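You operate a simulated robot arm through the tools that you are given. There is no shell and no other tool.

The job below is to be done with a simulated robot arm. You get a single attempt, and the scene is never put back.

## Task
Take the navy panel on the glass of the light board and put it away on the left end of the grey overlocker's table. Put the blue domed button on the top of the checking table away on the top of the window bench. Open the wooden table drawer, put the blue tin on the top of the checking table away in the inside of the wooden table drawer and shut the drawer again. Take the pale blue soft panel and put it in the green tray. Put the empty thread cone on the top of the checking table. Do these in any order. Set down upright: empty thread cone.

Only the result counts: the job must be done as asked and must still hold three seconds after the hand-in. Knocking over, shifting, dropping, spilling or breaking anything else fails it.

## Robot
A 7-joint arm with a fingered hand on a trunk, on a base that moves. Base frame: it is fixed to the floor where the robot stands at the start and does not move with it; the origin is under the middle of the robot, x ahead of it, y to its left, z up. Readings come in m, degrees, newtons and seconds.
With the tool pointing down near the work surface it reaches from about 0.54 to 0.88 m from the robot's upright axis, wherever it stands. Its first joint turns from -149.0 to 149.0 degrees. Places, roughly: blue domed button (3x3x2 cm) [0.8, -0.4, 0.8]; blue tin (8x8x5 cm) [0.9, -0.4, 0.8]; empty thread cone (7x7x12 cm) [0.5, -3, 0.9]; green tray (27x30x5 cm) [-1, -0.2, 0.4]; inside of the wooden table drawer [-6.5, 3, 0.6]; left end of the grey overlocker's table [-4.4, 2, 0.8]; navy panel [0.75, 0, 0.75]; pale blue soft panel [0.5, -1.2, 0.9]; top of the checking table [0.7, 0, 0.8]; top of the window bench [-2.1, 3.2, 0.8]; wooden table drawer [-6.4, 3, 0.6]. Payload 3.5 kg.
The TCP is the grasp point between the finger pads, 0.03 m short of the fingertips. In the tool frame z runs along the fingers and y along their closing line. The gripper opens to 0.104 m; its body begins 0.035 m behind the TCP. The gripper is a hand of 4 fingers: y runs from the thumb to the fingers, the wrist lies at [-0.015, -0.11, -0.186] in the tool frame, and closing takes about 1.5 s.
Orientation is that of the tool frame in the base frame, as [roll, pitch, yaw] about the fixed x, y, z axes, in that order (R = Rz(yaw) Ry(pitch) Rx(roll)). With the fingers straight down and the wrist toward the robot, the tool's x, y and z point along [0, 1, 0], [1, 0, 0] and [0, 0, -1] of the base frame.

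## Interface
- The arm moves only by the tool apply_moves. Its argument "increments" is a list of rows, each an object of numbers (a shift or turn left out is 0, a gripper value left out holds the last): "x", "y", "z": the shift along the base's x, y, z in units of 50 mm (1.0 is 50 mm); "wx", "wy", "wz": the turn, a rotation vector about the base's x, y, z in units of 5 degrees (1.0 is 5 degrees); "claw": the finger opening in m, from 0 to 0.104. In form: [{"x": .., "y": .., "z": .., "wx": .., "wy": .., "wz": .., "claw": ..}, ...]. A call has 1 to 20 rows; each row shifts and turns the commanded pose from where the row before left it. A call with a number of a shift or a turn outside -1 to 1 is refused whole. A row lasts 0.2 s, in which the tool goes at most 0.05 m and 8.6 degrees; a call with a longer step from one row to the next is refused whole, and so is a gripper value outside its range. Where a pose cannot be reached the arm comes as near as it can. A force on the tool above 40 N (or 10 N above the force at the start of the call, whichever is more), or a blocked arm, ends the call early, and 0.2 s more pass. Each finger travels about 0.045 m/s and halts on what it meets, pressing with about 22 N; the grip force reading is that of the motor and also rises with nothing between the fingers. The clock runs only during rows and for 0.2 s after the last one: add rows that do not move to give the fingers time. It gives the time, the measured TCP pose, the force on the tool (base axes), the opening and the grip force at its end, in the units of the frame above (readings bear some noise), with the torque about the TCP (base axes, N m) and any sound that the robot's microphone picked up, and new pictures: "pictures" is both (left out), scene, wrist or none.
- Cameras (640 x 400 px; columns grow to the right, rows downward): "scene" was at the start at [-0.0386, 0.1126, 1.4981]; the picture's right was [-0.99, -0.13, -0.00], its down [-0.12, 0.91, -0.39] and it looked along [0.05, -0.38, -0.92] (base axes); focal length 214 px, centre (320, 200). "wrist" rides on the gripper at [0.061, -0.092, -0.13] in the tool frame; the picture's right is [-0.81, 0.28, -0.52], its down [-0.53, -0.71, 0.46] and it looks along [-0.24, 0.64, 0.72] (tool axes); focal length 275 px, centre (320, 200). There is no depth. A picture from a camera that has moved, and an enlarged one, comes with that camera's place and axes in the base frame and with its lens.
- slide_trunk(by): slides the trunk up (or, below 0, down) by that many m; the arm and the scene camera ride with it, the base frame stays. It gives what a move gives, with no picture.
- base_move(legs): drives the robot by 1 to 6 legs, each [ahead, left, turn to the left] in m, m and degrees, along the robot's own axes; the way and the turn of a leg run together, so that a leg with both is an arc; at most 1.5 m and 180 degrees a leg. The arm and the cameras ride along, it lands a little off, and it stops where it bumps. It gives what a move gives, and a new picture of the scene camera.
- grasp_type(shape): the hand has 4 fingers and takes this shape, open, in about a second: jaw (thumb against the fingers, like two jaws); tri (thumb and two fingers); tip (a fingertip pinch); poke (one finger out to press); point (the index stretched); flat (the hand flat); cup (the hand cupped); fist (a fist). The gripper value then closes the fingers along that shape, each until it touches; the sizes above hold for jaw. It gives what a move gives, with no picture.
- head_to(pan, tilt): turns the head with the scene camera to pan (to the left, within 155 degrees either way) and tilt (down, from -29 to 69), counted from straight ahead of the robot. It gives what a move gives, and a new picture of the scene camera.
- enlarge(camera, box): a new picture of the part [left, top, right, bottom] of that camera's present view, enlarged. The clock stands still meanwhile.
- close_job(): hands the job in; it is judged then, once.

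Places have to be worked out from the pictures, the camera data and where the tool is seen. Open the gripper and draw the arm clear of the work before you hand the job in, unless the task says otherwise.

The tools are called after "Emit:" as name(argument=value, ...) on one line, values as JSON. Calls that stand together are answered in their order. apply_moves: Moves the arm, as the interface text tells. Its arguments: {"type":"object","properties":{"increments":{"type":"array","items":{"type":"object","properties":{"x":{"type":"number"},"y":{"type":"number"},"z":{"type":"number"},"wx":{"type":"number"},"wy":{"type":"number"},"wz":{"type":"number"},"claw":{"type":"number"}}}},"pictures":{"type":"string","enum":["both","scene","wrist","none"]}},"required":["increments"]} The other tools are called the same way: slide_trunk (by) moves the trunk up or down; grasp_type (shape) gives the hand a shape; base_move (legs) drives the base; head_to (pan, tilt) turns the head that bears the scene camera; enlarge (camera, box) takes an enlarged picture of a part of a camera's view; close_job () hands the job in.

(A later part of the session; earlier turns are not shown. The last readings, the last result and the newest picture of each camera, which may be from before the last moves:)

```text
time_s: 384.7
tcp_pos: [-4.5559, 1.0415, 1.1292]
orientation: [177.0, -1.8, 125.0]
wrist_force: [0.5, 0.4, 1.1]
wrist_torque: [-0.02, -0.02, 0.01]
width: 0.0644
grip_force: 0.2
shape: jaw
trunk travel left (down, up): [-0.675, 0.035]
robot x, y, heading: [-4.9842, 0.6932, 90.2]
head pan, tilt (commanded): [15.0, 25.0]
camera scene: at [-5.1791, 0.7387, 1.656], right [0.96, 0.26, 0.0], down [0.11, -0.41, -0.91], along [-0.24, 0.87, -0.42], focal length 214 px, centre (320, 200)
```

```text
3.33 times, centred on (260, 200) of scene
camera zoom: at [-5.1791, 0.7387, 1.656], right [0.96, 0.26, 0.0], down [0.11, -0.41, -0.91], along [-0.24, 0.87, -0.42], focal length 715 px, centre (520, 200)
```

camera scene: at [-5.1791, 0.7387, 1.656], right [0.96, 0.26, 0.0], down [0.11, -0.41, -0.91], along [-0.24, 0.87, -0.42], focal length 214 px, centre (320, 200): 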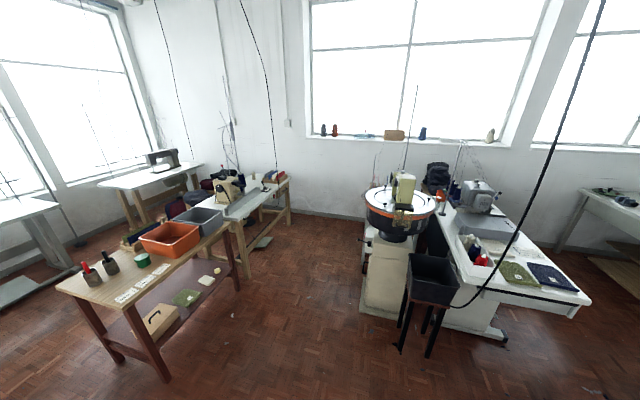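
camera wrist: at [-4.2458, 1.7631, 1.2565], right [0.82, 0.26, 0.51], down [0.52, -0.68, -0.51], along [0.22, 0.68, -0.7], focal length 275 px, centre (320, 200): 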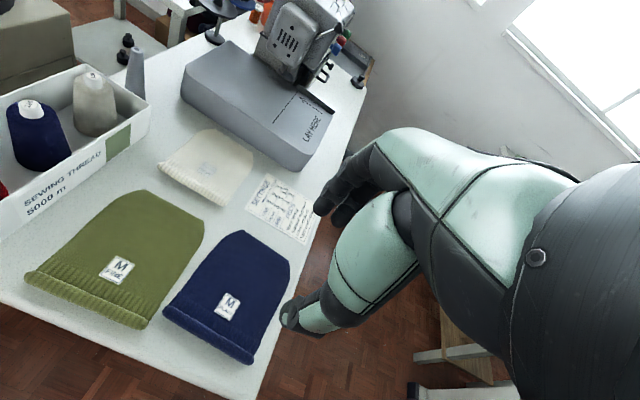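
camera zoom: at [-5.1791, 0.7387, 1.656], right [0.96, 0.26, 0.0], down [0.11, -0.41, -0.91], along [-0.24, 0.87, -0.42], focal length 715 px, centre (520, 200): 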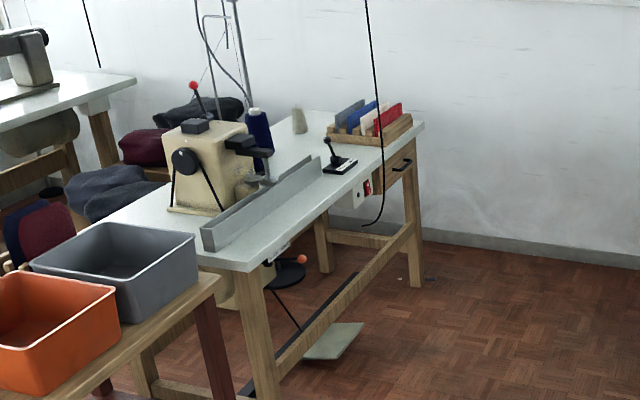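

I'll slide left into line with the lane, then bring the arm to the front before driving up it.

Emit:
base_move(legs=[[0, 0.79, 0]])

Emit:
apply_moves(increments=[{"x": -0.616, "y": 0.722, "wz": 0.797}, {"x": -0.674, "y": 0.67, "wz": 0.797}, {"x": -0.728, "y": 0.61, "wz": 0.797}, {"x": -0.776, "y": 0.548, "wz": 0.797}, {"x": -0.818, "y": 0.48, "wz": 0.797}, {"x": -0.856, "y": 0.412, "wz": 0.797}, {"x": -0.888, "y": 0.336, "wz": 0.797}, {"x": -0.914, "y": 0.262, "wz": 0.797}, {"x": -0.932, "y": 0.184, "wz": 0.797}, {"x": -0.95, "y": 0.1, "wz": 0.797}, {"x": -0.96, "y": 0.02, "wz": 0.797}, {}], pictures="none")

Emit:
base_move(legs=[[0.8, 0, 0]])

```text
time_s: 388.9
tcp_pos: [-5.3444, 1.0407, 1.1297]
orientation: [177.1, -1.6, 125.1]
wrist_force: [-0.4, 0.4, 0.0]
wrist_torque: [0.01, -0.02, -0.01]
width: 0.0646
grip_force: 0.1
shape: jaw
trunk travel left (down, up): [-0.675, 0.035]
robot x, y, heading: [-5.7711, 0.6926, 90.3]
head pan, tilt (commanded): [15.0, 25.0]
camera scene: at [-5.9656, 0.734, 1.6559], right [0.96, 0.27, 0.0], down [0.11, -0.41, -0.91], along [-0.24, 0.87, -0.42], focal length 214 px, centre (320, 200)
```

scene: 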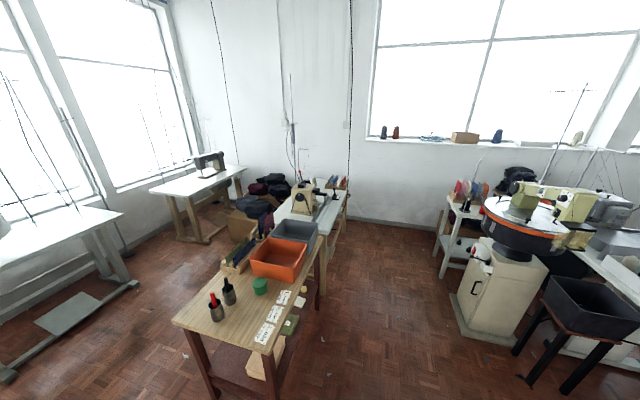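

```text
time_s: 391.5
tcp_pos: [-5.7986, 1.2569, 1.1296]
orientation: [177.0, -1.6, 169.0]
wrist_force: [1.0, 0.1, 0.2]
wrist_torque: [-0.01, 0.01, 0.03]
width: 0.0648
grip_force: 0.2
shape: jaw
trunk travel left (down, up): [-0.675, 0.035]
robot x, y, heading: [-5.7687, 0.6913, 90.2]
head pan, tilt (commanded): [15.0, 25.0]
```

```text
time_s: 395.7
tcp_pos: [-5.803, 2.0386, 1.127]
orientation: [177.0, -1.7, 169.0]
wrist_force: [-1.2, -0.2, 0.6]
wrist_torque: [-0.02, 0.02, -0.02]
width: 0.0645
grip_force: 0.0
shape: jaw
trunk travel left (down, up): [-0.675, 0.035]
robot x, y, heading: [-5.7752, 1.4746, 90.1]
head pan, tilt (commanded): [15.0, 25.0]
camera scene: at [-5.9701, 1.5172, 1.656], right [0.96, 0.26, 0.0], down [0.11, -0.41, -0.91], along [-0.24, 0.87, -0.42], focal length 214 px, centre (320, 200)
```

scene: 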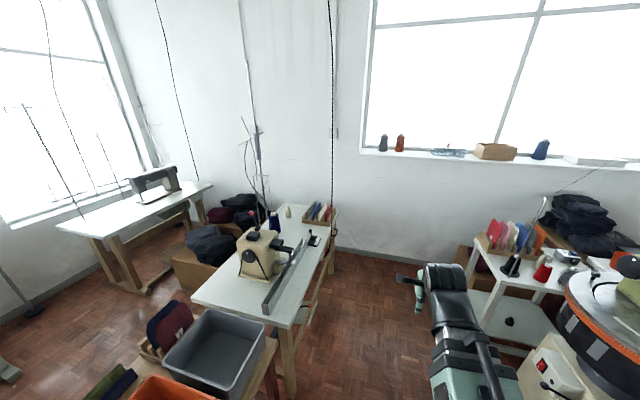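

Closer now. Zooming in on the drawer and the cable near it.

Emit:
enlarge(camera="scene", box=[270, 170, 390, 300])

Emit:
head_to(pan=10, tilt=45)

Emit:
enlarge(camera="scene", box=[250, 80, 370, 180])

```text
3.08 times, centred on (330, 235) of scene
camera zoom: at [-5.9701, 1.5172, 1.656], right [0.96, 0.26, 0.0], down [0.11, -0.41, -0.91], along [-0.24, 0.87, -0.42], focal length 660 px, centre (289, 92)
```

zoom: 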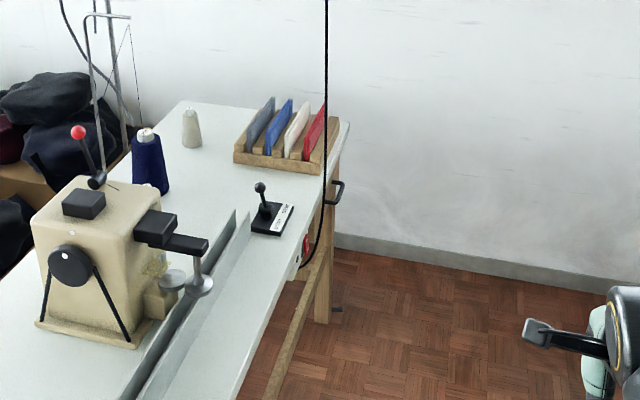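

```text
time_s: 396.5
tcp_pos: [-5.8027, 2.0388, 1.128]
orientation: [177.0, -1.7, 169.1]
wrist_force: [-0.5, 0.1, 0.6]
wrist_torque: [-0.01, 0.03, -0.03]
width: 0.0649
grip_force: 0.1
shape: jaw
trunk travel left (down, up): [-0.675, 0.035]
robot x, y, heading: [-5.7766, 1.4728, 90.3]
head pan, tilt (commanded): [10.0, 45.0]
camera scene: at [-5.9604, 1.5079, 1.6255], right [0.98, 0.18, 0.0], down [0.13, -0.69, -0.71], along [-0.13, 0.7, -0.71], focal length 214 px, centre (320, 200)
```

scene: 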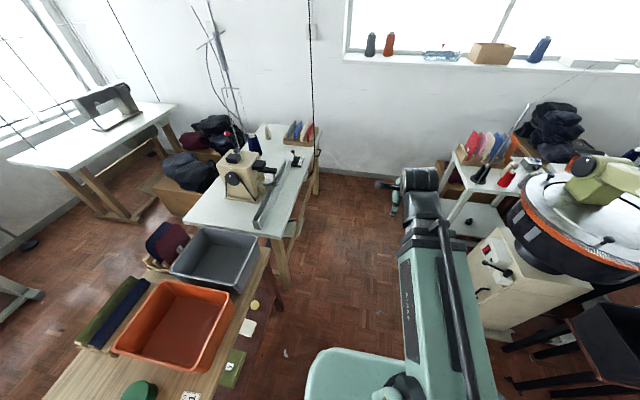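

```text
4.00 times, centred on (310, 130) of scene
camera zoom: at [-5.9604, 1.5079, 1.6255], right [0.98, 0.18, 0.0], down [0.13, -0.69, -0.71], along [-0.13, 0.7, -0.71], focal length 858 px, centre (360, 480)
```

zoom: 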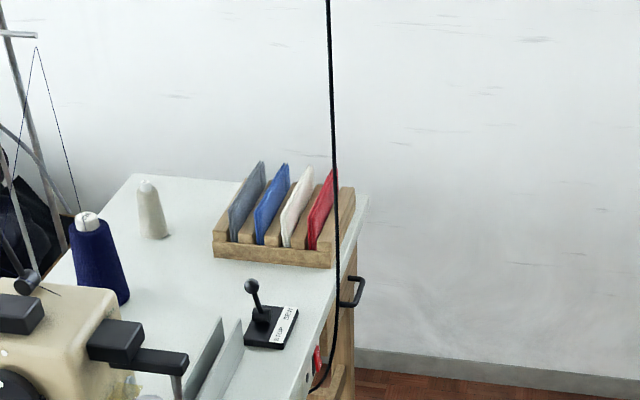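

The handle triangulates to about [−6.25, 3.0, 0.65], and a cable hangs at about [−6.245, 2.81] just south of it, along the table edge. I'll move up to about [−5.85, 2.35], keeping clear of the round machine.

Emit:
base_move(legs=[[0.5, 0.07, 0]])

Emit:
head_to(pan=-100, tilt=50)

Emit:
head_to(pan=110, tilt=50)

```text
time_s: 399.4
tcp_pos: [-5.8773, 2.5303, 1.1282]
orientation: [176.9, -1.6, 169.2]
wrist_force: [-0.7, -0.6, -0.4]
wrist_torque: [-0.01, 0.0, 0.0]
width: 0.0645
grip_force: 0.0
shape: jaw
trunk travel left (down, up): [-0.675, 0.035]
robot x, y, heading: [-5.8461, 1.9679, 90.4]
head pan, tilt (commanded): [10.0, 45.0]
camera scene: at [-6.0326, 1.9995, 1.6254], right [0.98, 0.18, 0.0], down [0.13, -0.7, -0.71], along [-0.13, 0.69, -0.71], focal length 214 px, centre (320, 200)
```

scene: 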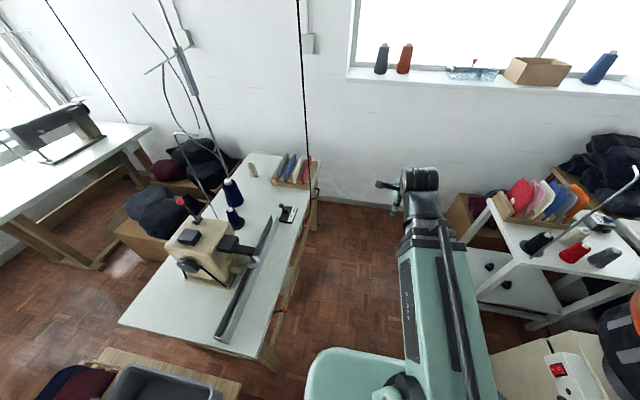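

```text
time_s: 401.3
tcp_pos: [-5.8768, 2.5302, 1.13]
orientation: [177.0, -1.7, 169.2]
wrist_force: [-0.8, 0.5, -0.2]
wrist_torque: [-0.01, 0.02, 0.03]
width: 0.0648
grip_force: 0.2
shape: jaw
trunk travel left (down, up): [-0.675, 0.035]
robot x, y, heading: [-5.8469, 1.9619, 90.5]
head pan, tilt (commanded): [-100.0, 50.0]
camera scene: at [-5.9415, 1.9063, 1.6185], right [-0.16, -0.99, 0.0], down [-0.76, 0.12, -0.64], along [0.63, -0.1, -0.77], focal length 214 px, centre (320, 200)
```

scene: 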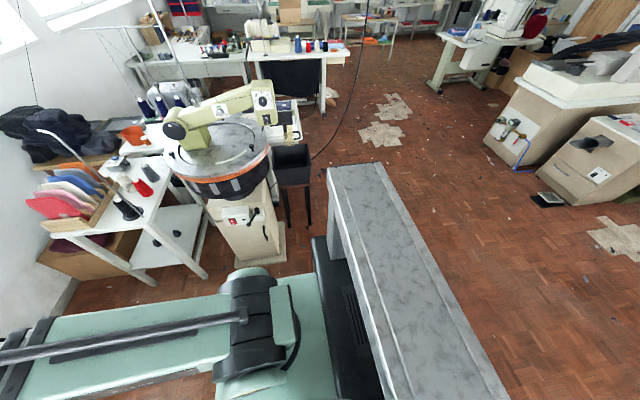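

```text
time_s: 404.4
tcp_pos: [-5.8782, 2.5306, 1.1283]
orientation: [177.0, -1.6, 169.3]
wrist_force: [0.5, 0.6, 0.2]
wrist_torque: [-0.01, -0.04, -0.03]
width: 0.0647
grip_force: 0.0
shape: jaw
trunk travel left (down, up): [-0.675, 0.035]
robot x, y, heading: [-5.8479, 1.969, 90.5]
head pan, tilt (commanded): [110.0, 50.0]
camera scene: at [-6.0896, 1.8918, 1.6185], right [-0.35, 0.94, 0.0], down [0.72, 0.27, -0.64], along [-0.6, -0.23, -0.77], focal length 214 px, centre (320, 200)
```

scene: 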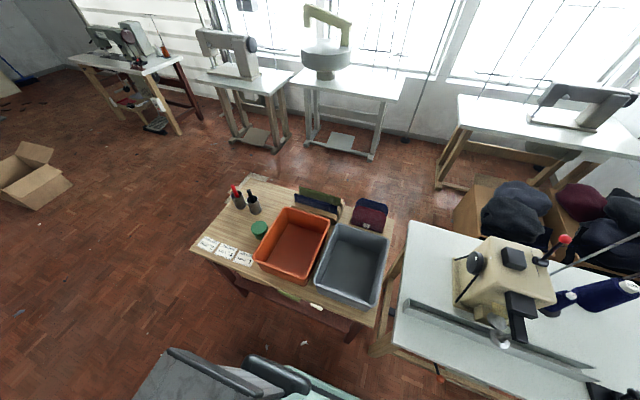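

Both sides have 6–10 cm of clearance. I'll move forward another 0.35 m carefully, nudging 1–2 cm right.

Emit:
base_move(legs=[[0.35, -0.015, -0.4]])

Emit:
head_to(pan=20, tilt=50)

Emit:
enlarge(camera="scene", box=[280, 90, 420, 210])

```text
time_s: 406.6
tcp_pos: [-5.8556, 2.8832, 1.1274]
orientation: [177.0, -1.6, 168.4]
wrist_force: [-0.6, -0.1, 0.5]
wrist_torque: [0.02, 0.03, -0.01]
width: 0.0648
grip_force: 0.0
shape: jaw
trunk travel left (down, up): [-0.675, 0.035]
robot x, y, heading: [-5.8337, 2.3159, 89.7]
head pan, tilt (commanded): [110.0, 50.0]
camera scene: at [-6.0768, 2.2475, 1.6185], right [-0.34, 0.94, 0.0], down [0.72, 0.26, -0.64], along [-0.6, -0.22, -0.77], focal length 214 px, centre (320, 200)
```

scene: 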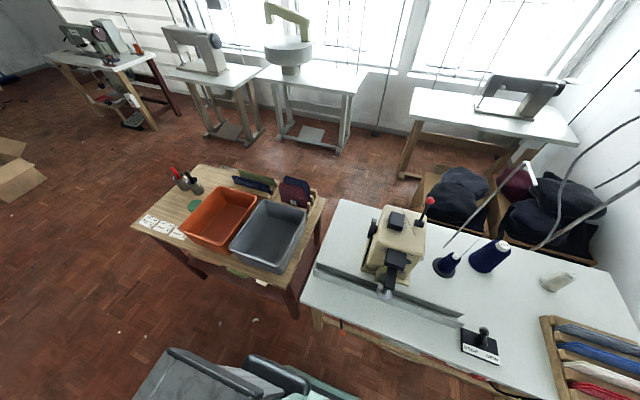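

```text
time_s: 408.3
tcp_pos: [-5.8555, 2.8832, 1.1293]
orientation: [177.0, -1.6, 168.5]
wrist_force: [-0.7, -0.2, 0.3]
wrist_torque: [-0.03, 0.01, 0.02]
width: 0.0646
grip_force: 0.0
shape: jaw
trunk travel left (down, up): [-0.675, 0.035]
robot x, y, heading: [-5.8321, 2.3158, 89.7]
head pan, tilt (commanded): [20.0, 50.0]
camera scene: at [-6.0305, 2.3452, 1.6185], right [0.94, 0.34, 0.0], down [0.26, -0.72, -0.64], along [-0.22, 0.6, -0.77], focal length 214 px, centre (320, 200)
```

scene: 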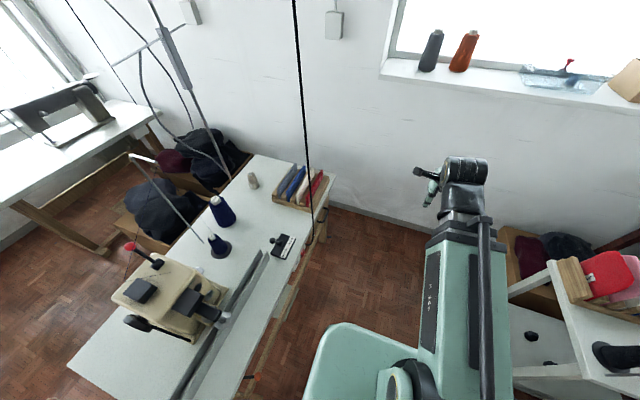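

```text
3.33 times, centred on (350, 150) of scene
camera zoom: at [-6.0305, 2.3452, 1.6185], right [0.94, 0.34, 0.0], down [0.26, -0.72, -0.64], along [-0.22, 0.6, -0.77], focal length 715 px, centre (220, 367)
```

zoom: 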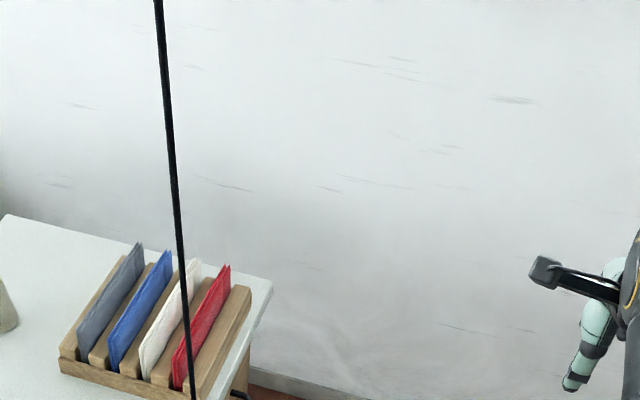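

Let me zoom on the drawer front itself, just below the table's edge.

Emit:
enlarge(camera="scene", box=[270, 170, 370, 270])

```text
4.00 times, centred on (320, 220) of scene
camera zoom: at [-6.0305, 2.3452, 1.6185], right [0.94, 0.34, 0.0], down [0.26, -0.72, -0.64], along [-0.22, 0.6, -0.77], focal length 858 px, centre (320, 120)
```

zoom: 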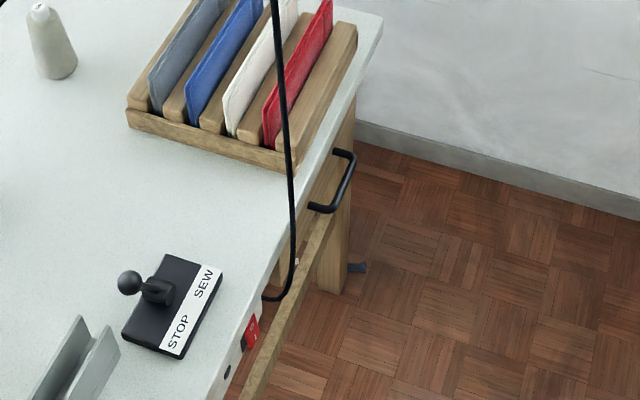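

The handle is a U-bar along y from about 2.955 to 3.05, standing ~3 cm proud of the drawer front, with the cable ending 8 cm south of it. I'll lower the trunk, which also gives a second viewpoint to fix the bar's height.

Emit:
slide_trunk(by=-0.3)

Emit:
head_to(pan=20, tilt=40)

Emit:
enlarge(camera="scene", box=[260, 150, 380, 250])

```text
time_s: 411.3
tcp_pos: [-5.8561, 2.8822, 0.8287]
orientation: [176.9, -1.7, 168.6]
wrist_force: [0.0, 0.3, 0.7]
wrist_torque: [-0.02, 0.03, -0.01]
width: 0.065
grip_force: 0.0
shape: jaw
trunk travel left (down, up): [-0.375, 0.335]
robot x, y, heading: [-5.836, 2.3163, 89.8]
head pan, tilt (commanded): [20.0, 50.0]
```

```text
time_s: 412.0
tcp_pos: [-5.8554, 2.8832, 0.8283]
orientation: [177.0, -1.7, 168.5]
wrist_force: [0.7, 0.5, -0.6]
wrist_torque: [-0.01, 0.0, 0.01]
width: 0.065
grip_force: 0.1
shape: jaw
trunk travel left (down, up): [-0.375, 0.335]
robot x, y, heading: [-5.8337, 2.3166, 89.8]
head pan, tilt (commanded): [20.0, 40.0]
camera scene: at [-6.0332, 2.3527, 1.3326], right [0.94, 0.34, 0.0], down [0.22, -0.61, -0.77], along [-0.26, 0.72, -0.64], focal length 214 px, centre (320, 200)
```

scene: 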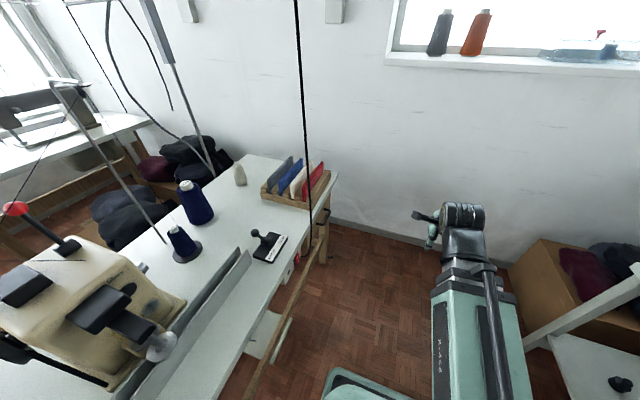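

```text
4.00 times, centred on (320, 200) of scene
camera zoom: at [-6.0332, 2.3527, 1.3326], right [0.94, 0.34, 0.0], down [0.22, -0.61, -0.77], along [-0.26, 0.72, -0.64], focal length 858 px, centre (320, 200)
```

zoom: 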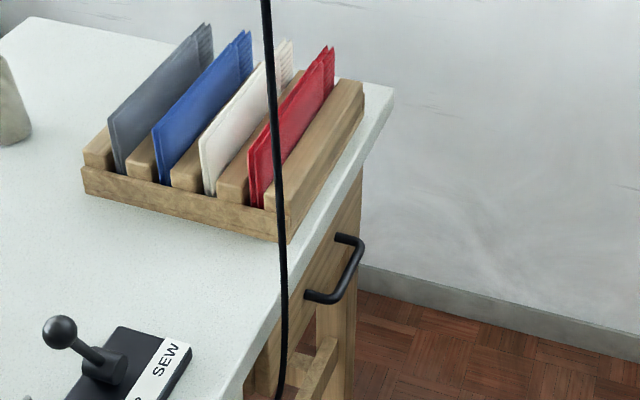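

Triangulating both heights gives the bar at z≈0.695, y 2.93…3.01, x≈−6.225. I'll turn the hand to face west in two stages: first yaw, then tilt, staying well east of the table edge.

Emit:
apply_moves(increments=[{"wz": 1, "x": -0.07, "y": 0.09}, {"wz": 1, "x": -0.07, "y": 0.09}, {"wz": 1, "x": -0.07, "y": 0.09}, {"wz": 1, "x": -0.07, "y": 0.09}, {"wz": 1, "x": -0.07, "y": 0.09}, {"wz": 1, "x": -0.07, "y": 0.09}, {"wz": 1, "x": -0.07, "y": 0.09}, {"wz": 1, "x": -0.07, "y": 0.09}, {"wz": 1, "x": -0.07, "y": 0.09}, {"wz": 1, "x": -0.07, "y": 0.09}, {"wz": 1, "x": -0.07, "y": 0.09}, {"wz": 1, "x": -0.07, "y": 0.09}, {"wz": 1, "x": -0.07, "y": 0.09}, {"wz": 1, "x": -0.07, "y": 0.09}, {"wz": 1, "x": -0.07, "y": 0.09}, {"wz": 1, "x": -0.07, "y": 0.09}, {"wz": 1, "x": -0.07, "y": 0.09}, {"wz": 1, "x": -0.07, "y": 0.09}, {"wz": 1, "x": -0.07, "y": 0.09}, {"wz": 1, "x": -0.07, "y": 0.09}], pictures="scene")

```text
time_s: 416.2
tcp_pos: [-5.9266, 2.9723, 0.8294]
orientation: [177.0, -1.6, -91.3]
wrist_force: [-0.1, -0.7, 0.0]
wrist_torque: [-0.02, -0.03, -0.02]
width: 0.0648
grip_force: 0.1
shape: jaw
trunk travel left (down, up): [-0.375, 0.335]
robot x, y, heading: [-5.8342, 2.3138, 89.8]
head pan, tilt (commanded): [20.0, 40.0]
camera scene: at [-6.0332, 2.3528, 1.3327], right [0.94, 0.34, 0.0], down [0.22, -0.6, -0.77], along [-0.26, 0.72, -0.64], focal length 214 px, centre (320, 200)
```

scene: 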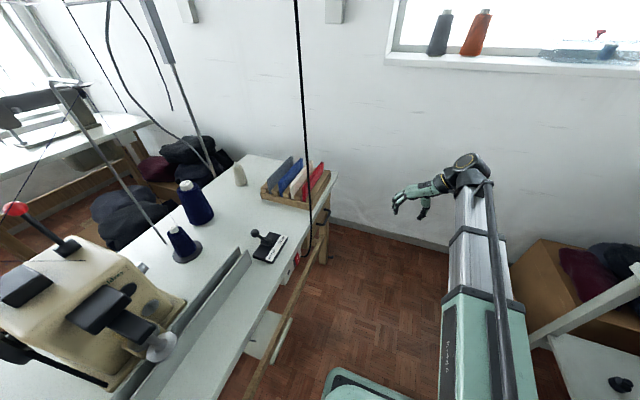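

The hand now points its finger side west. Next I'll tilt it up about 80° so the fingers point at the drawer.

Emit:
apply_moves(increments=[{"wy": 1}, {"wy": 1}, {"wy": 1}, {"wy": 1}, {"wy": 1}, {"wy": 1}, {"wy": 1}, {"wy": 1}, {"wy": 1}, {"wy": 1}, {"wy": 1}, {"wy": 1}, {"wy": 1}, {"wy": 1}, {"wy": 1}, {"wy": 1}, {}], pictures="both")

```text
time_s: 419.8
tcp_pos: [-5.9251, 2.9714, 0.8274]
orientation: [96.9, -1.8, -88.6]
wrist_force: [-0.8, -0.3, -0.6]
wrist_torque: [0.01, 0.0, -0.02]
width: 0.0646
grip_force: 0.1
shape: jaw
trunk travel left (down, up): [-0.375, 0.335]
robot x, y, heading: [-5.8358, 2.3191, 90.1]
head pan, tilt (commanded): [20.0, 40.0]
camera scene: at [-6.0332, 2.3528, 1.3327], right [0.94, 0.34, 0.0], down [0.22, -0.6, -0.77], along [-0.26, 0.72, -0.64], focal length 214 px, centre (320, 200)
camera wrist: at [-5.7833, 2.911, 0.7545], right [0.46, 0.83, 0.31], down [-0.38, 0.5, -0.78], along [-0.8, 0.24, 0.55], focal length 275 px, centre (320, 200)
```

scene: 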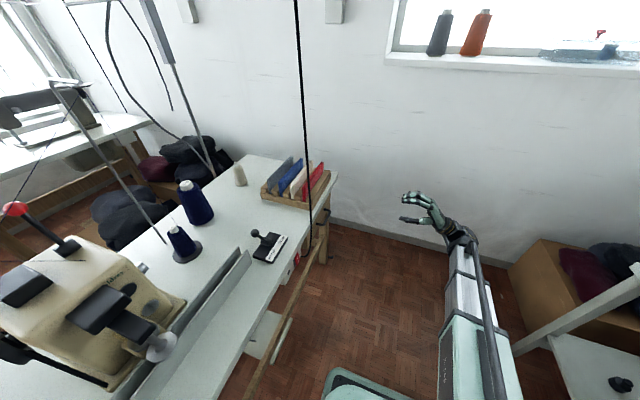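
wrist: 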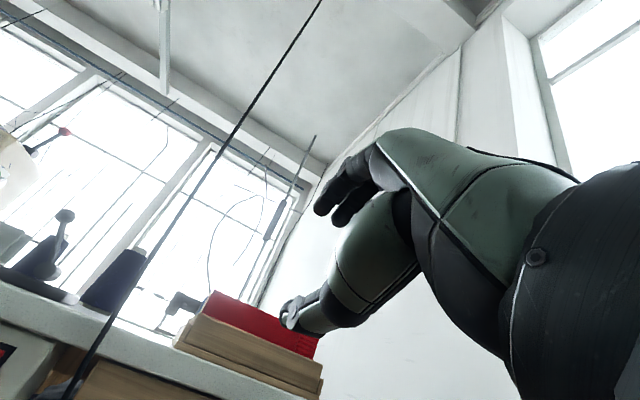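

The hand points at the drawer with thumb below and fingers above. I'll lower to the handle's height and approach to about 18 cm away.

Emit:
apply_moves(increments=[{"z": -0.9}, {"z": -0.9}, {"z": -0.85}, {"x": -0.8}, {"x": -0.8}, {}], pictures="both")

Emit:
enlarge(camera="scene", box=[280, 160, 440, 260])

```text
time_s: 421.2
tcp_pos: [-6.0051, 2.9729, 0.6982]
orientation: [97.0, -1.8, -88.5]
wrist_force: [0.0, 0.1, -0.3]
wrist_torque: [-0.04, -0.01, 0.01]
width: 0.065
grip_force: 0.0
shape: jaw
trunk travel left (down, up): [-0.375, 0.335]
robot x, y, heading: [-5.8335, 2.3171, 89.8]
head pan, tilt (commanded): [20.0, 40.0]
camera scene: at [-6.0333, 2.3528, 1.3326], right [0.94, 0.34, 0.0], down [0.22, -0.6, -0.77], along [-0.26, 0.72, -0.64], focal length 214 px, centre (320, 200)
camera wrist: at [-5.8638, 2.9117, 0.6235], right [0.46, 0.83, 0.31], down [-0.38, 0.5, -0.78], along [-0.8, 0.24, 0.54], focal length 275 px, centre (320, 200)
```

scene: 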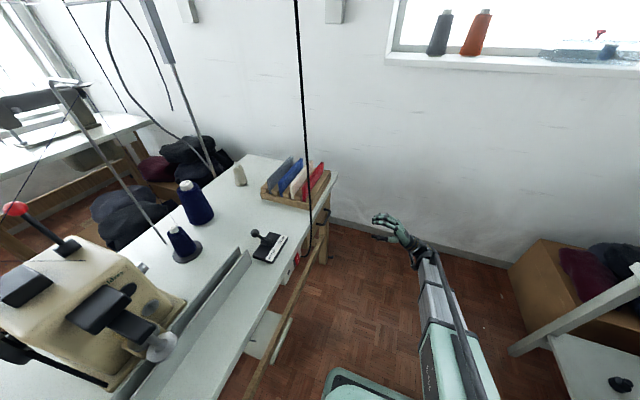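
wrist: 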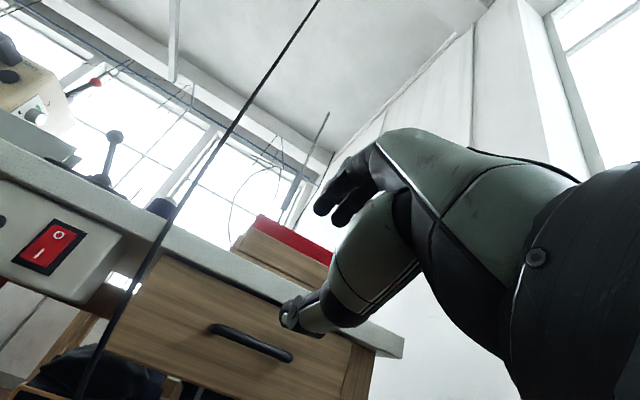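

```text
4.00 times, centred on (360, 210) of scene
camera zoom: at [-6.0333, 2.3528, 1.3326], right [0.94, 0.34, 0.0], down [0.22, -0.6, -0.77], along [-0.26, 0.72, -0.64], focal length 858 px, centre (160, 160)
```

zoom: 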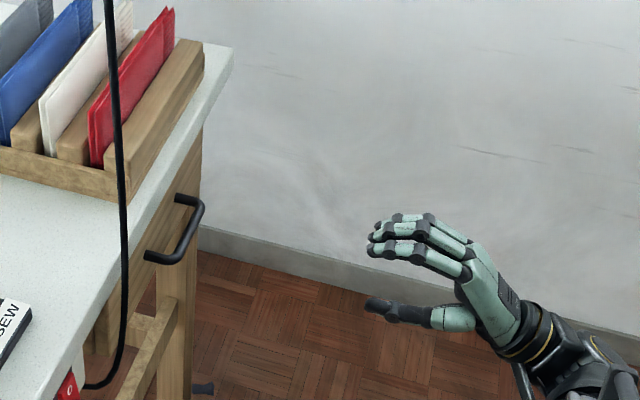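

The wrist view gives the bar at z≈0.643, y 2.96…3.06, x≈−6.238, consistent with the scene rays at that height. I'll drop 5 cm, shift 3.7 cm north and come closer.

Emit:
apply_moves(increments=[{"z": -0.55, "y": 0.37}, {"z": -0.5, "y": 0.37}, {"x": -0.7}, {"x": -0.7}, {"x": -0.6}, {}], pictures="both")

Emit:
enlarge(camera="scene", box=[280, 160, 440, 260])

```text
time_s: 422.6
tcp_pos: [-6.1046, 3.0096, 0.6453]
orientation: [97.0, -1.8, -88.6]
wrist_force: [-1.3, -0.2, 0.0]
wrist_torque: [0.0, 0.05, 0.01]
width: 0.0646
grip_force: 0.1
shape: jaw
trunk travel left (down, up): [-0.375, 0.335]
robot x, y, heading: [-5.8319, 2.3145, 90.0]
head pan, tilt (commanded): [20.0, 40.0]
camera scene: at [-6.0333, 2.3528, 1.3326], right [0.94, 0.34, 0.0], down [0.22, -0.6, -0.77], along [-0.26, 0.72, -0.64], focal length 214 px, centre (320, 200)
camera wrist: at [-5.9622, 2.9487, 0.5723], right [0.46, 0.83, 0.31], down [-0.38, 0.5, -0.78], along [-0.8, 0.24, 0.54], focal length 275 px, centre (320, 200)
```

scene: 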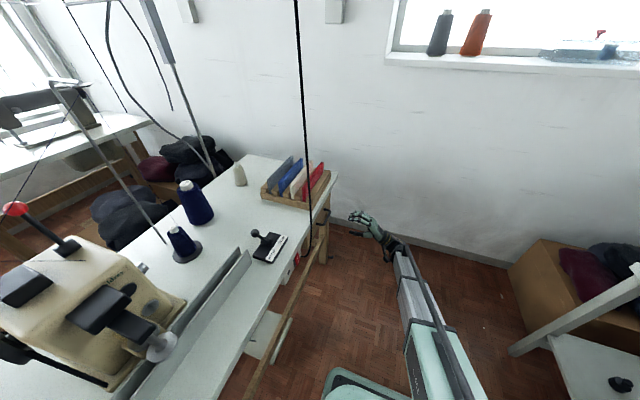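
wrist: 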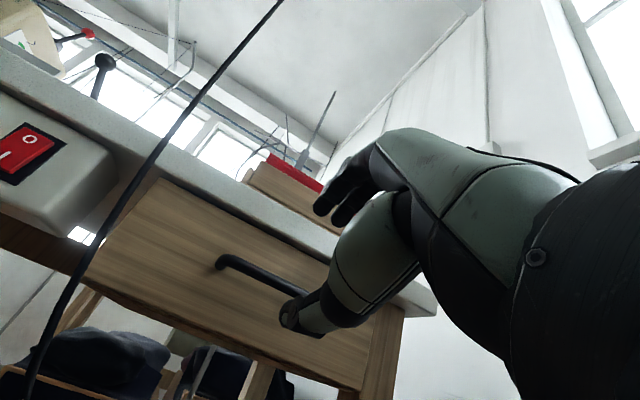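

```text
4.00 times, centred on (360, 210) of scene
camera zoom: at [-6.0333, 2.3528, 1.3326], right [0.94, 0.34, 0.0], down [0.22, -0.6, -0.77], along [-0.26, 0.72, -0.64], focal length 858 px, centre (160, 160)
```

zoom: 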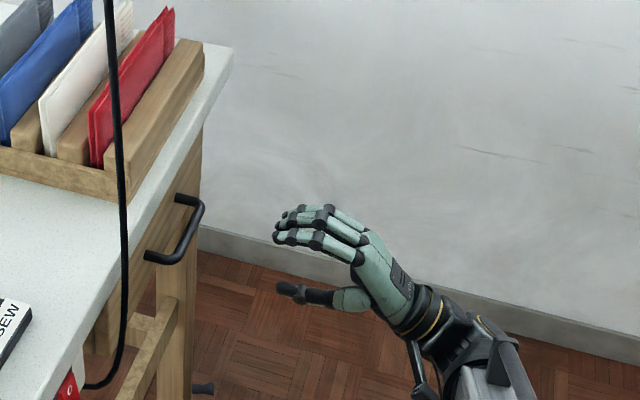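

The bar is straight ahead at z≈0.64, between thumb and fingers. I'll advance to it in small steps, watching for contact.

Emit:
apply_moves(increments=[{"x": -0.7, "z": -0.08}, {"x": -0.7}, {"x": -0.5}, {"x": -0.3}, {}], pictures="wrist")

Emit:
enlarge(camera="scene", box=[270, 150, 400, 250])

```text
time_s: 423.8
tcp_pos: [-6.214, 3.009, 0.6404]
orientation: [96.9, -1.8, -88.7]
wrist_force: [0.1, 0.5, 0.1]
wrist_torque: [0.01, -0.02, 0.02]
width: 0.0647
grip_force: 0.0
shape: jaw
trunk travel left (down, up): [-0.375, 0.335]
robot x, y, heading: [-5.8344, 2.3185, 89.9]
head pan, tilt (commanded): [20.0, 40.0]
camera wrist: at [-6.0729, 2.9478, 0.5661], right [0.46, 0.83, 0.31], down [-0.38, 0.5, -0.78], along [-0.8, 0.24, 0.54], focal length 275 px, centre (320, 200)
```

wrist: 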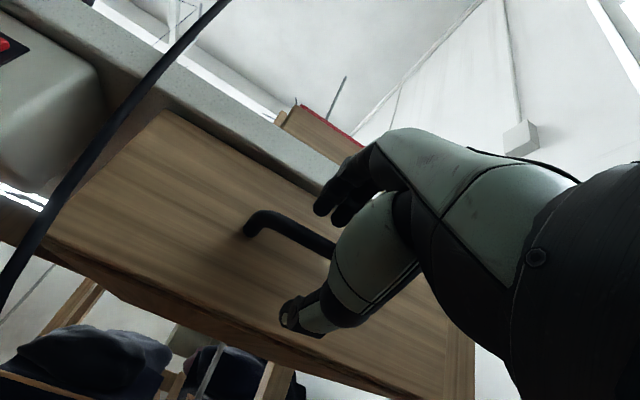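

```text
4.00 times, centred on (335, 200) of scene
camera zoom: at [-6.0332, 2.3528, 1.3326], right [0.94, 0.34, 0.0], down [0.22, -0.6, -0.77], along [-0.26, 0.72, -0.64], focal length 858 px, centre (260, 200)
```

zoom: 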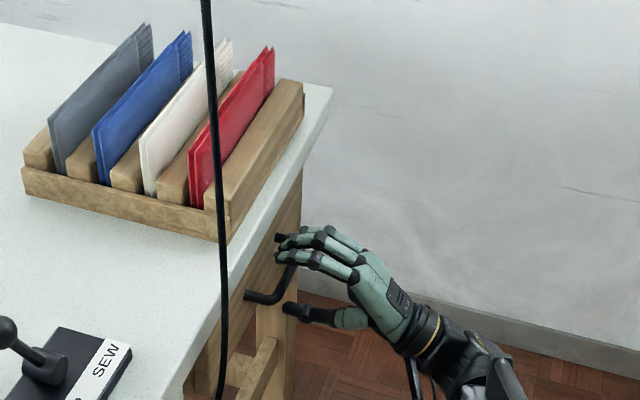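

The bar now lies between thumb and fingers. One more centimetre forward, then close on it.

Emit:
apply_moves(increments=[{"x": -0.2, "z": 0.04}, {}, {"claw": 0.04}, {"claw": 0.02}, {"claw": 0.0}, {}, {}, {}, {}], pictures="wrist")

Emit:
enlarge(camera="scene", box=[270, 150, 400, 250])

```text
time_s: 425.8
tcp_pos: [-6.2245, 3.0083, 0.6395]
orientation: [97.0, -1.8, -88.6]
wrist_force: [-0.8, -1.1, -5.1]
wrist_torque: [0.03, -0.06, 0.04]
width: 0.0
grip_force: 21.8
shape: jaw
trunk travel left (down, up): [-0.375, 0.335]
robot x, y, heading: [-5.8331, 2.3166, 89.7]
head pan, tilt (commanded): [20.0, 40.0]
camera wrist: at [-6.083, 2.9475, 0.5671], right [0.46, 0.83, 0.31], down [-0.38, 0.5, -0.78], along [-0.8, 0.24, 0.54], focal length 275 px, centre (320, 200)
```

wrist: 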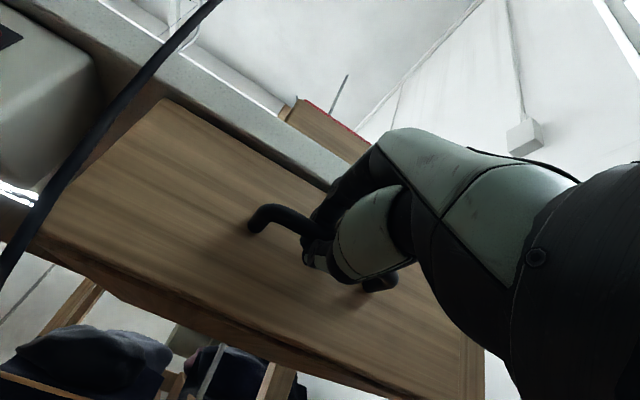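

```text
4.00 times, centred on (335, 200) of scene
camera zoom: at [-6.0335, 2.3531, 1.3325], right [0.94, 0.34, 0.0], down [0.22, -0.6, -0.77], along [-0.26, 0.72, -0.64], focal length 858 px, centre (260, 200)
```

zoom: 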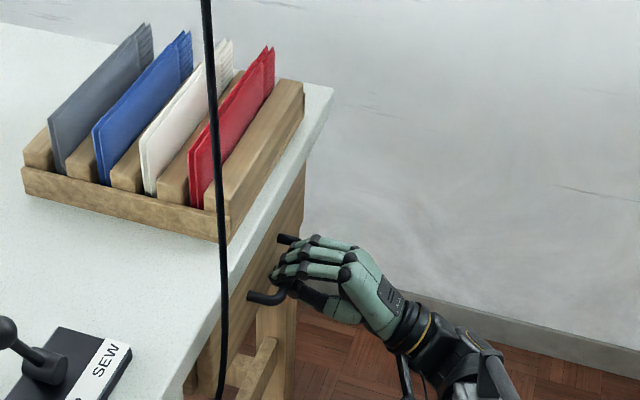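

The fingers appear wrapped around the bar. I'll pull gently a few centimetres and watch whether the drawer follows.

Emit:
apply_moves(increments=[{"x": 0.15}, {"x": 0.2}, {"x": 0.3}, {"x": 0.35}, {}], pictures="wrist")

Emit:
enlarge(camera="scene", box=[270, 150, 400, 250])

```text
time_s: 427.0
tcp_pos: [-6.1748, 3.01, 0.6411]
orientation: [97.0, -1.8, -88.7]
wrist_force: [-0.3, -8.9, -8.7]
wrist_torque: [0.1, -0.07, 0.14]
width: 0.0
grip_force: 22.1
shape: jaw
trunk travel left (down, up): [-0.375, 0.335]
robot x, y, heading: [-5.8311, 2.315, 89.7]
head pan, tilt (commanded): [20.0, 40.0]
camera wrist: at [-6.0331, 2.9492, 0.5676], right [0.46, 0.83, 0.31], down [-0.38, 0.5, -0.78], along [-0.8, 0.24, 0.54], focal length 275 px, centre (320, 200)
```

wrist: 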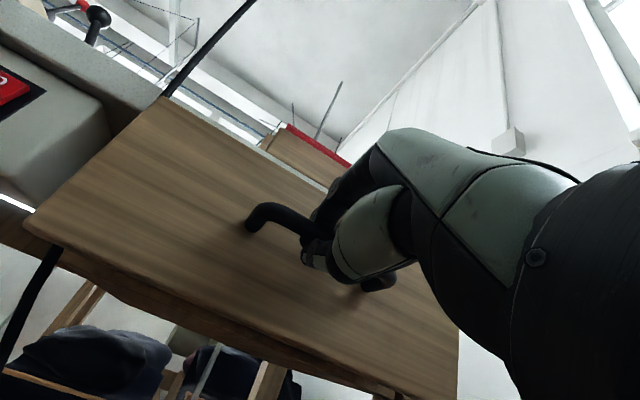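

```text
4.00 times, centred on (335, 200) of scene
camera zoom: at [-6.0335, 2.3529, 1.3326], right [0.94, 0.34, 0.0], down [0.22, -0.6, -0.77], along [-0.26, 0.72, -0.64], focal length 858 px, centre (260, 200)
```

zoom: 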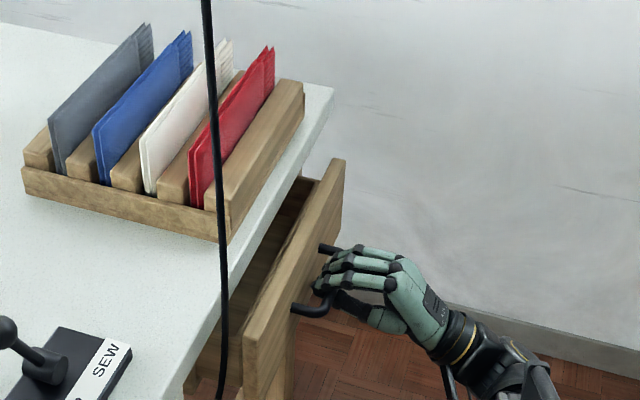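

The drawer is coming out. I'll keep pulling steadily to about 25 cm of opening.

Emit:
apply_moves(increments=[{"x": 0.4}, {"x": 0.4}, {"x": 0.4}, {"x": 0.4}, {"x": 0.4}, {}], pictures="none")

Emit:
apply_moves(increments=[{"x": 0.4}, {"x": 0.4}, {"x": 0.4}, {"x": 0.4}, {"x": 0.4}, {}], pictures="both")

Emit:
enlarge(camera="scene", box=[270, 150, 430, 250])

```text
time_s: 428.4
tcp_pos: [-6.0743, 3.01, 0.6405]
orientation: [97.0, -1.8, -88.7]
wrist_force: [0.1, -3.8, -5.8]
wrist_torque: [0.09, -0.03, 0.04]
width: 0.0
grip_force: 21.8
shape: jaw
trunk travel left (down, up): [-0.375, 0.335]
robot x, y, heading: [-5.8299, 2.3167, 90.0]
head pan, tilt (commanded): [20.0, 40.0]
```

```text
time_s: 429.8
tcp_pos: [-5.9769, 3.0086, 0.6414]
orientation: [97.0, -1.8, -88.5]
wrist_force: [-1.1, -2.7, -5.7]
wrist_torque: [0.08, -0.04, 0.1]
width: 0.0001
grip_force: 22.0
shape: jaw
trunk travel left (down, up): [-0.375, 0.335]
robot x, y, heading: [-5.8296, 2.3172, 89.9]
head pan, tilt (commanded): [20.0, 40.0]
camera scene: at [-6.0332, 2.3531, 1.3326], right [0.94, 0.34, 0.0], down [0.22, -0.6, -0.77], along [-0.26, 0.72, -0.64], focal length 214 px, centre (320, 200)
camera wrist: at [-5.8346, 2.9486, 0.5672], right [0.46, 0.83, 0.31], down [-0.38, 0.5, -0.78], along [-0.8, 0.24, 0.54], focal length 275 px, centre (320, 200)
```

scene: 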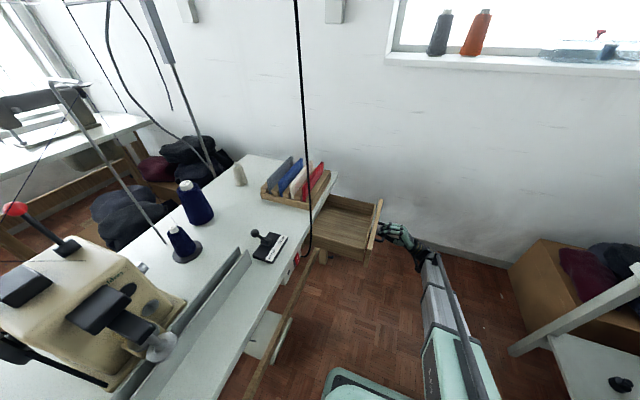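
wrist: 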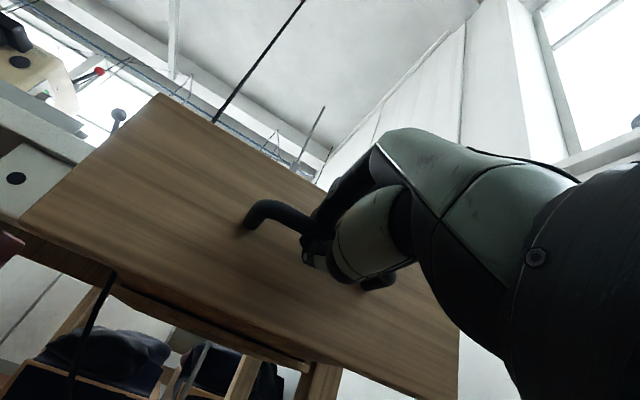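

```text
4.00 times, centred on (350, 200) of scene
camera zoom: at [-6.0332, 2.3531, 1.3326], right [0.94, 0.34, 0.0], down [0.22, -0.6, -0.77], along [-0.26, 0.72, -0.64], focal length 858 px, centre (200, 200)
```

zoom: 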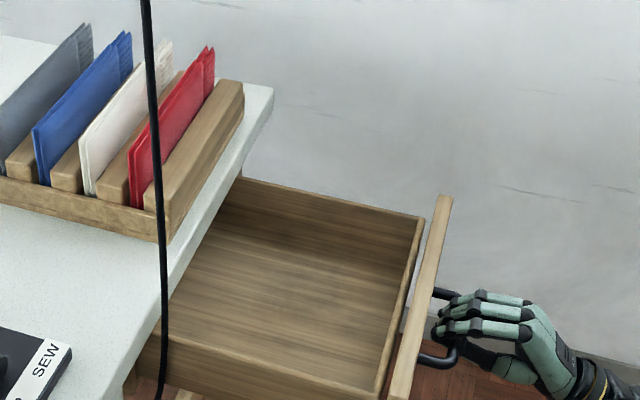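

The drawer is open about 25 cm with an empty interior. I'll release the handle and withdraw the hand eastward.

Emit:
apply_moves(increments=[{"claw": 0.03}, {"claw": 0.05}, {"claw": 0.07}, {}, {"x": 0.2}, {"x": 0.5}, {"x": 0.7}, {"x": 0.8}, {}], pictures="scene")

```text
time_s: 431.8
tcp_pos: [-5.8677, 3.0096, 0.6415]
orientation: [96.9, -1.8, -88.5]
wrist_force: [-0.8, -0.2, -0.5]
wrist_torque: [0.03, 0.01, 0.01]
width: 0.0697
grip_force: 0.0
shape: jaw
trunk travel left (down, up): [-0.375, 0.335]
robot x, y, heading: [-5.8303, 2.3194, 90.0]
head pan, tilt (commanded): [20.0, 40.0]
camera scene: at [-6.0331, 2.3528, 1.3327], right [0.94, 0.34, 0.0], down [0.22, -0.6, -0.77], along [-0.26, 0.72, -0.64], focal length 214 px, centre (320, 200)
```

scene: 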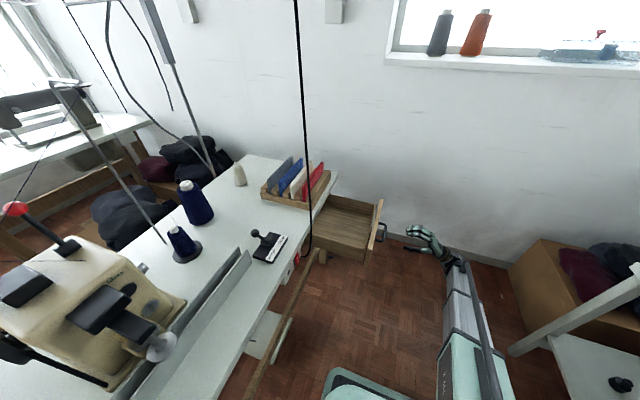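

Released cleanly with the drawer staying open. I'll take one zoomed record of it, then bring the hand back to pointing down and raise the trunk.

Emit:
enlarge(camera="scene", box=[290, 160, 410, 260])

Emit:
apply_moves(increments=[{"wy": -1, "z": 0.3}, {"wy": -1, "z": 0.3}, {"wy": -1, "z": 0.3}, {"wy": -1, "z": 0.3}, {"wy": -1, "z": 0.3}, {"wy": -1, "z": 0.3}, {"wy": -1, "z": 0.3}, {"wy": -1, "z": 0.3}, {"wy": -1, "z": 0.3}, {"wy": -1, "z": 0.3}, {"wy": -1, "z": 0.2}, {"wy": -1, "z": 0.2}, {"wy": -1}, {"wy": -1}, {"wy": -1}, {"wy": -1}, {"wy": -0.4}, {}], pictures="none")

Emit:
slide_trunk(by=0.3)

```text
4.00 times, centred on (350, 210) of scene
camera zoom: at [-6.0331, 2.3528, 1.3327], right [0.94, 0.34, 0.0], down [0.22, -0.6, -0.77], along [-0.26, 0.72, -0.64], focal length 858 px, centre (200, 160)
```

zoom: 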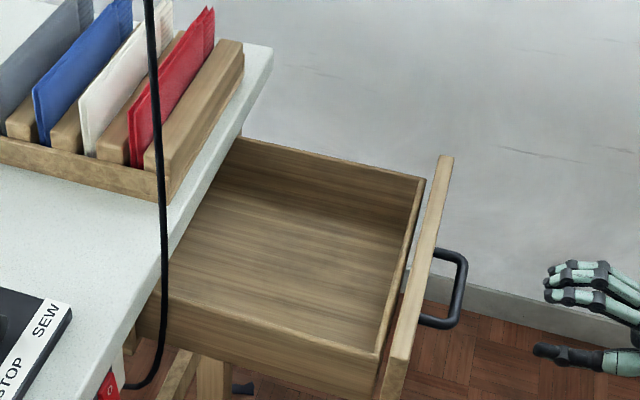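

```text
time_s: 435.6
tcp_pos: [-5.8657, 3.0098, 0.8119]
orientation: [179.0, -1.6, -91.6]
wrist_force: [0.1, 0.7, 0.1]
wrist_torque: [0.03, 0.02, -0.02]
width: 0.0699
grip_force: 0.1
shape: jaw
trunk travel left (down, up): [-0.375, 0.335]
robot x, y, heading: [-5.8355, 2.3166, 89.8]
head pan, tilt (commanded): [20.0, 40.0]
```

```text
time_s: 438.6
tcp_pos: [-5.8658, 3.0093, 1.1118]
orientation: [179.0, -1.7, -91.5]
wrist_force: [-0.6, -0.4, -0.3]
wrist_torque: [-0.01, 0.01, 0.02]
width: 0.0698
grip_force: 0.1
shape: jaw
trunk travel left (down, up): [-0.675, 0.035]
robot x, y, heading: [-5.8334, 2.3197, 89.9]
head pan, tilt (commanded): [20.0, 40.0]
```

The drawer interior is centred near [−6.145, 3.01] with rim at about z=0.68. Now I'll back out of the lane to fetch the tin.

Emit:
base_move(legs=[[-0.85, 0, 0], [-0.8, 0, 0]])

Emit:
apply_moves(increments=[{"wz": -1, "y": -0.15}, {"wz": -1, "y": -0.15}, {"wz": -1, "y": -0.15}, {"wz": -1, "y": -0.15}, {"wz": -1, "y": -0.15}, {"wz": -1, "y": -0.15}, {"wz": -1, "y": -0.15}, {"wz": -1, "y": -0.15}, {"wz": -1, "y": -0.15}, {"wz": -1, "y": -0.15}, {"wz": -1, "y": -0.15}, {"wz": -1, "y": -0.15}, {"wz": -1, "y": -0.15}, {"wz": -1, "y": -0.15}, {"wz": -1, "y": -0.15}, {"wz": -1}, {"wz": -1}, {"wz": -1}, {"wz": -1}, {"wz": -1}], pictures="none")

```text
time_s: 446.9
tcp_pos: [-5.8825, 1.3901, 1.1123]
orientation: [179.0, -1.5, -92.0]
wrist_force: [0.5, -0.4, -0.7]
wrist_torque: [-0.02, -0.04, -0.03]
width: 0.0697
grip_force: 0.0
shape: jaw
trunk travel left (down, up): [-0.675, 0.035]
robot x, y, heading: [-5.8556, 0.6959, 89.4]
head pan, tilt (commanded): [20.0, 40.0]
camera scene: at [-6.0548, 0.7351, 1.6327], right [0.94, 0.33, 0.0], down [0.21, -0.61, -0.77], along [-0.25, 0.72, -0.64], focal length 214 px, centre (320, 200)
```

scene: 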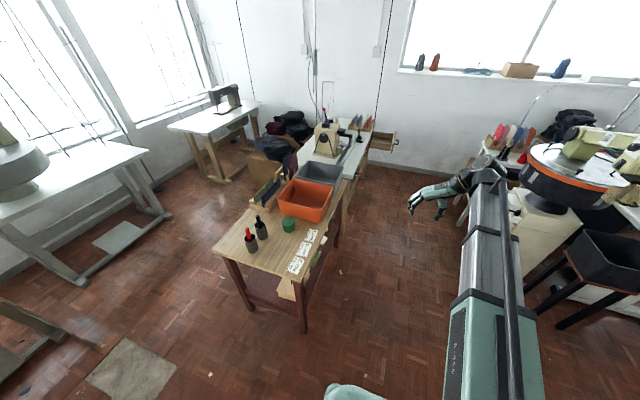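

```text
time_s: 451.1
tcp_pos: [-5.8831, 1.2788, 1.112]
orientation: [179.0, -1.7, 168.0]
wrist_force: [-0.7, -0.4, 0.3]
wrist_torque: [0.0, -0.01, -0.01]
width: 0.0699
grip_force: 0.0
shape: jaw
trunk travel left (down, up): [-0.675, 0.035]
robot x, y, heading: [-5.8537, 0.6998, 89.4]
head pan, tilt (commanded): [20.0, 40.0]
```

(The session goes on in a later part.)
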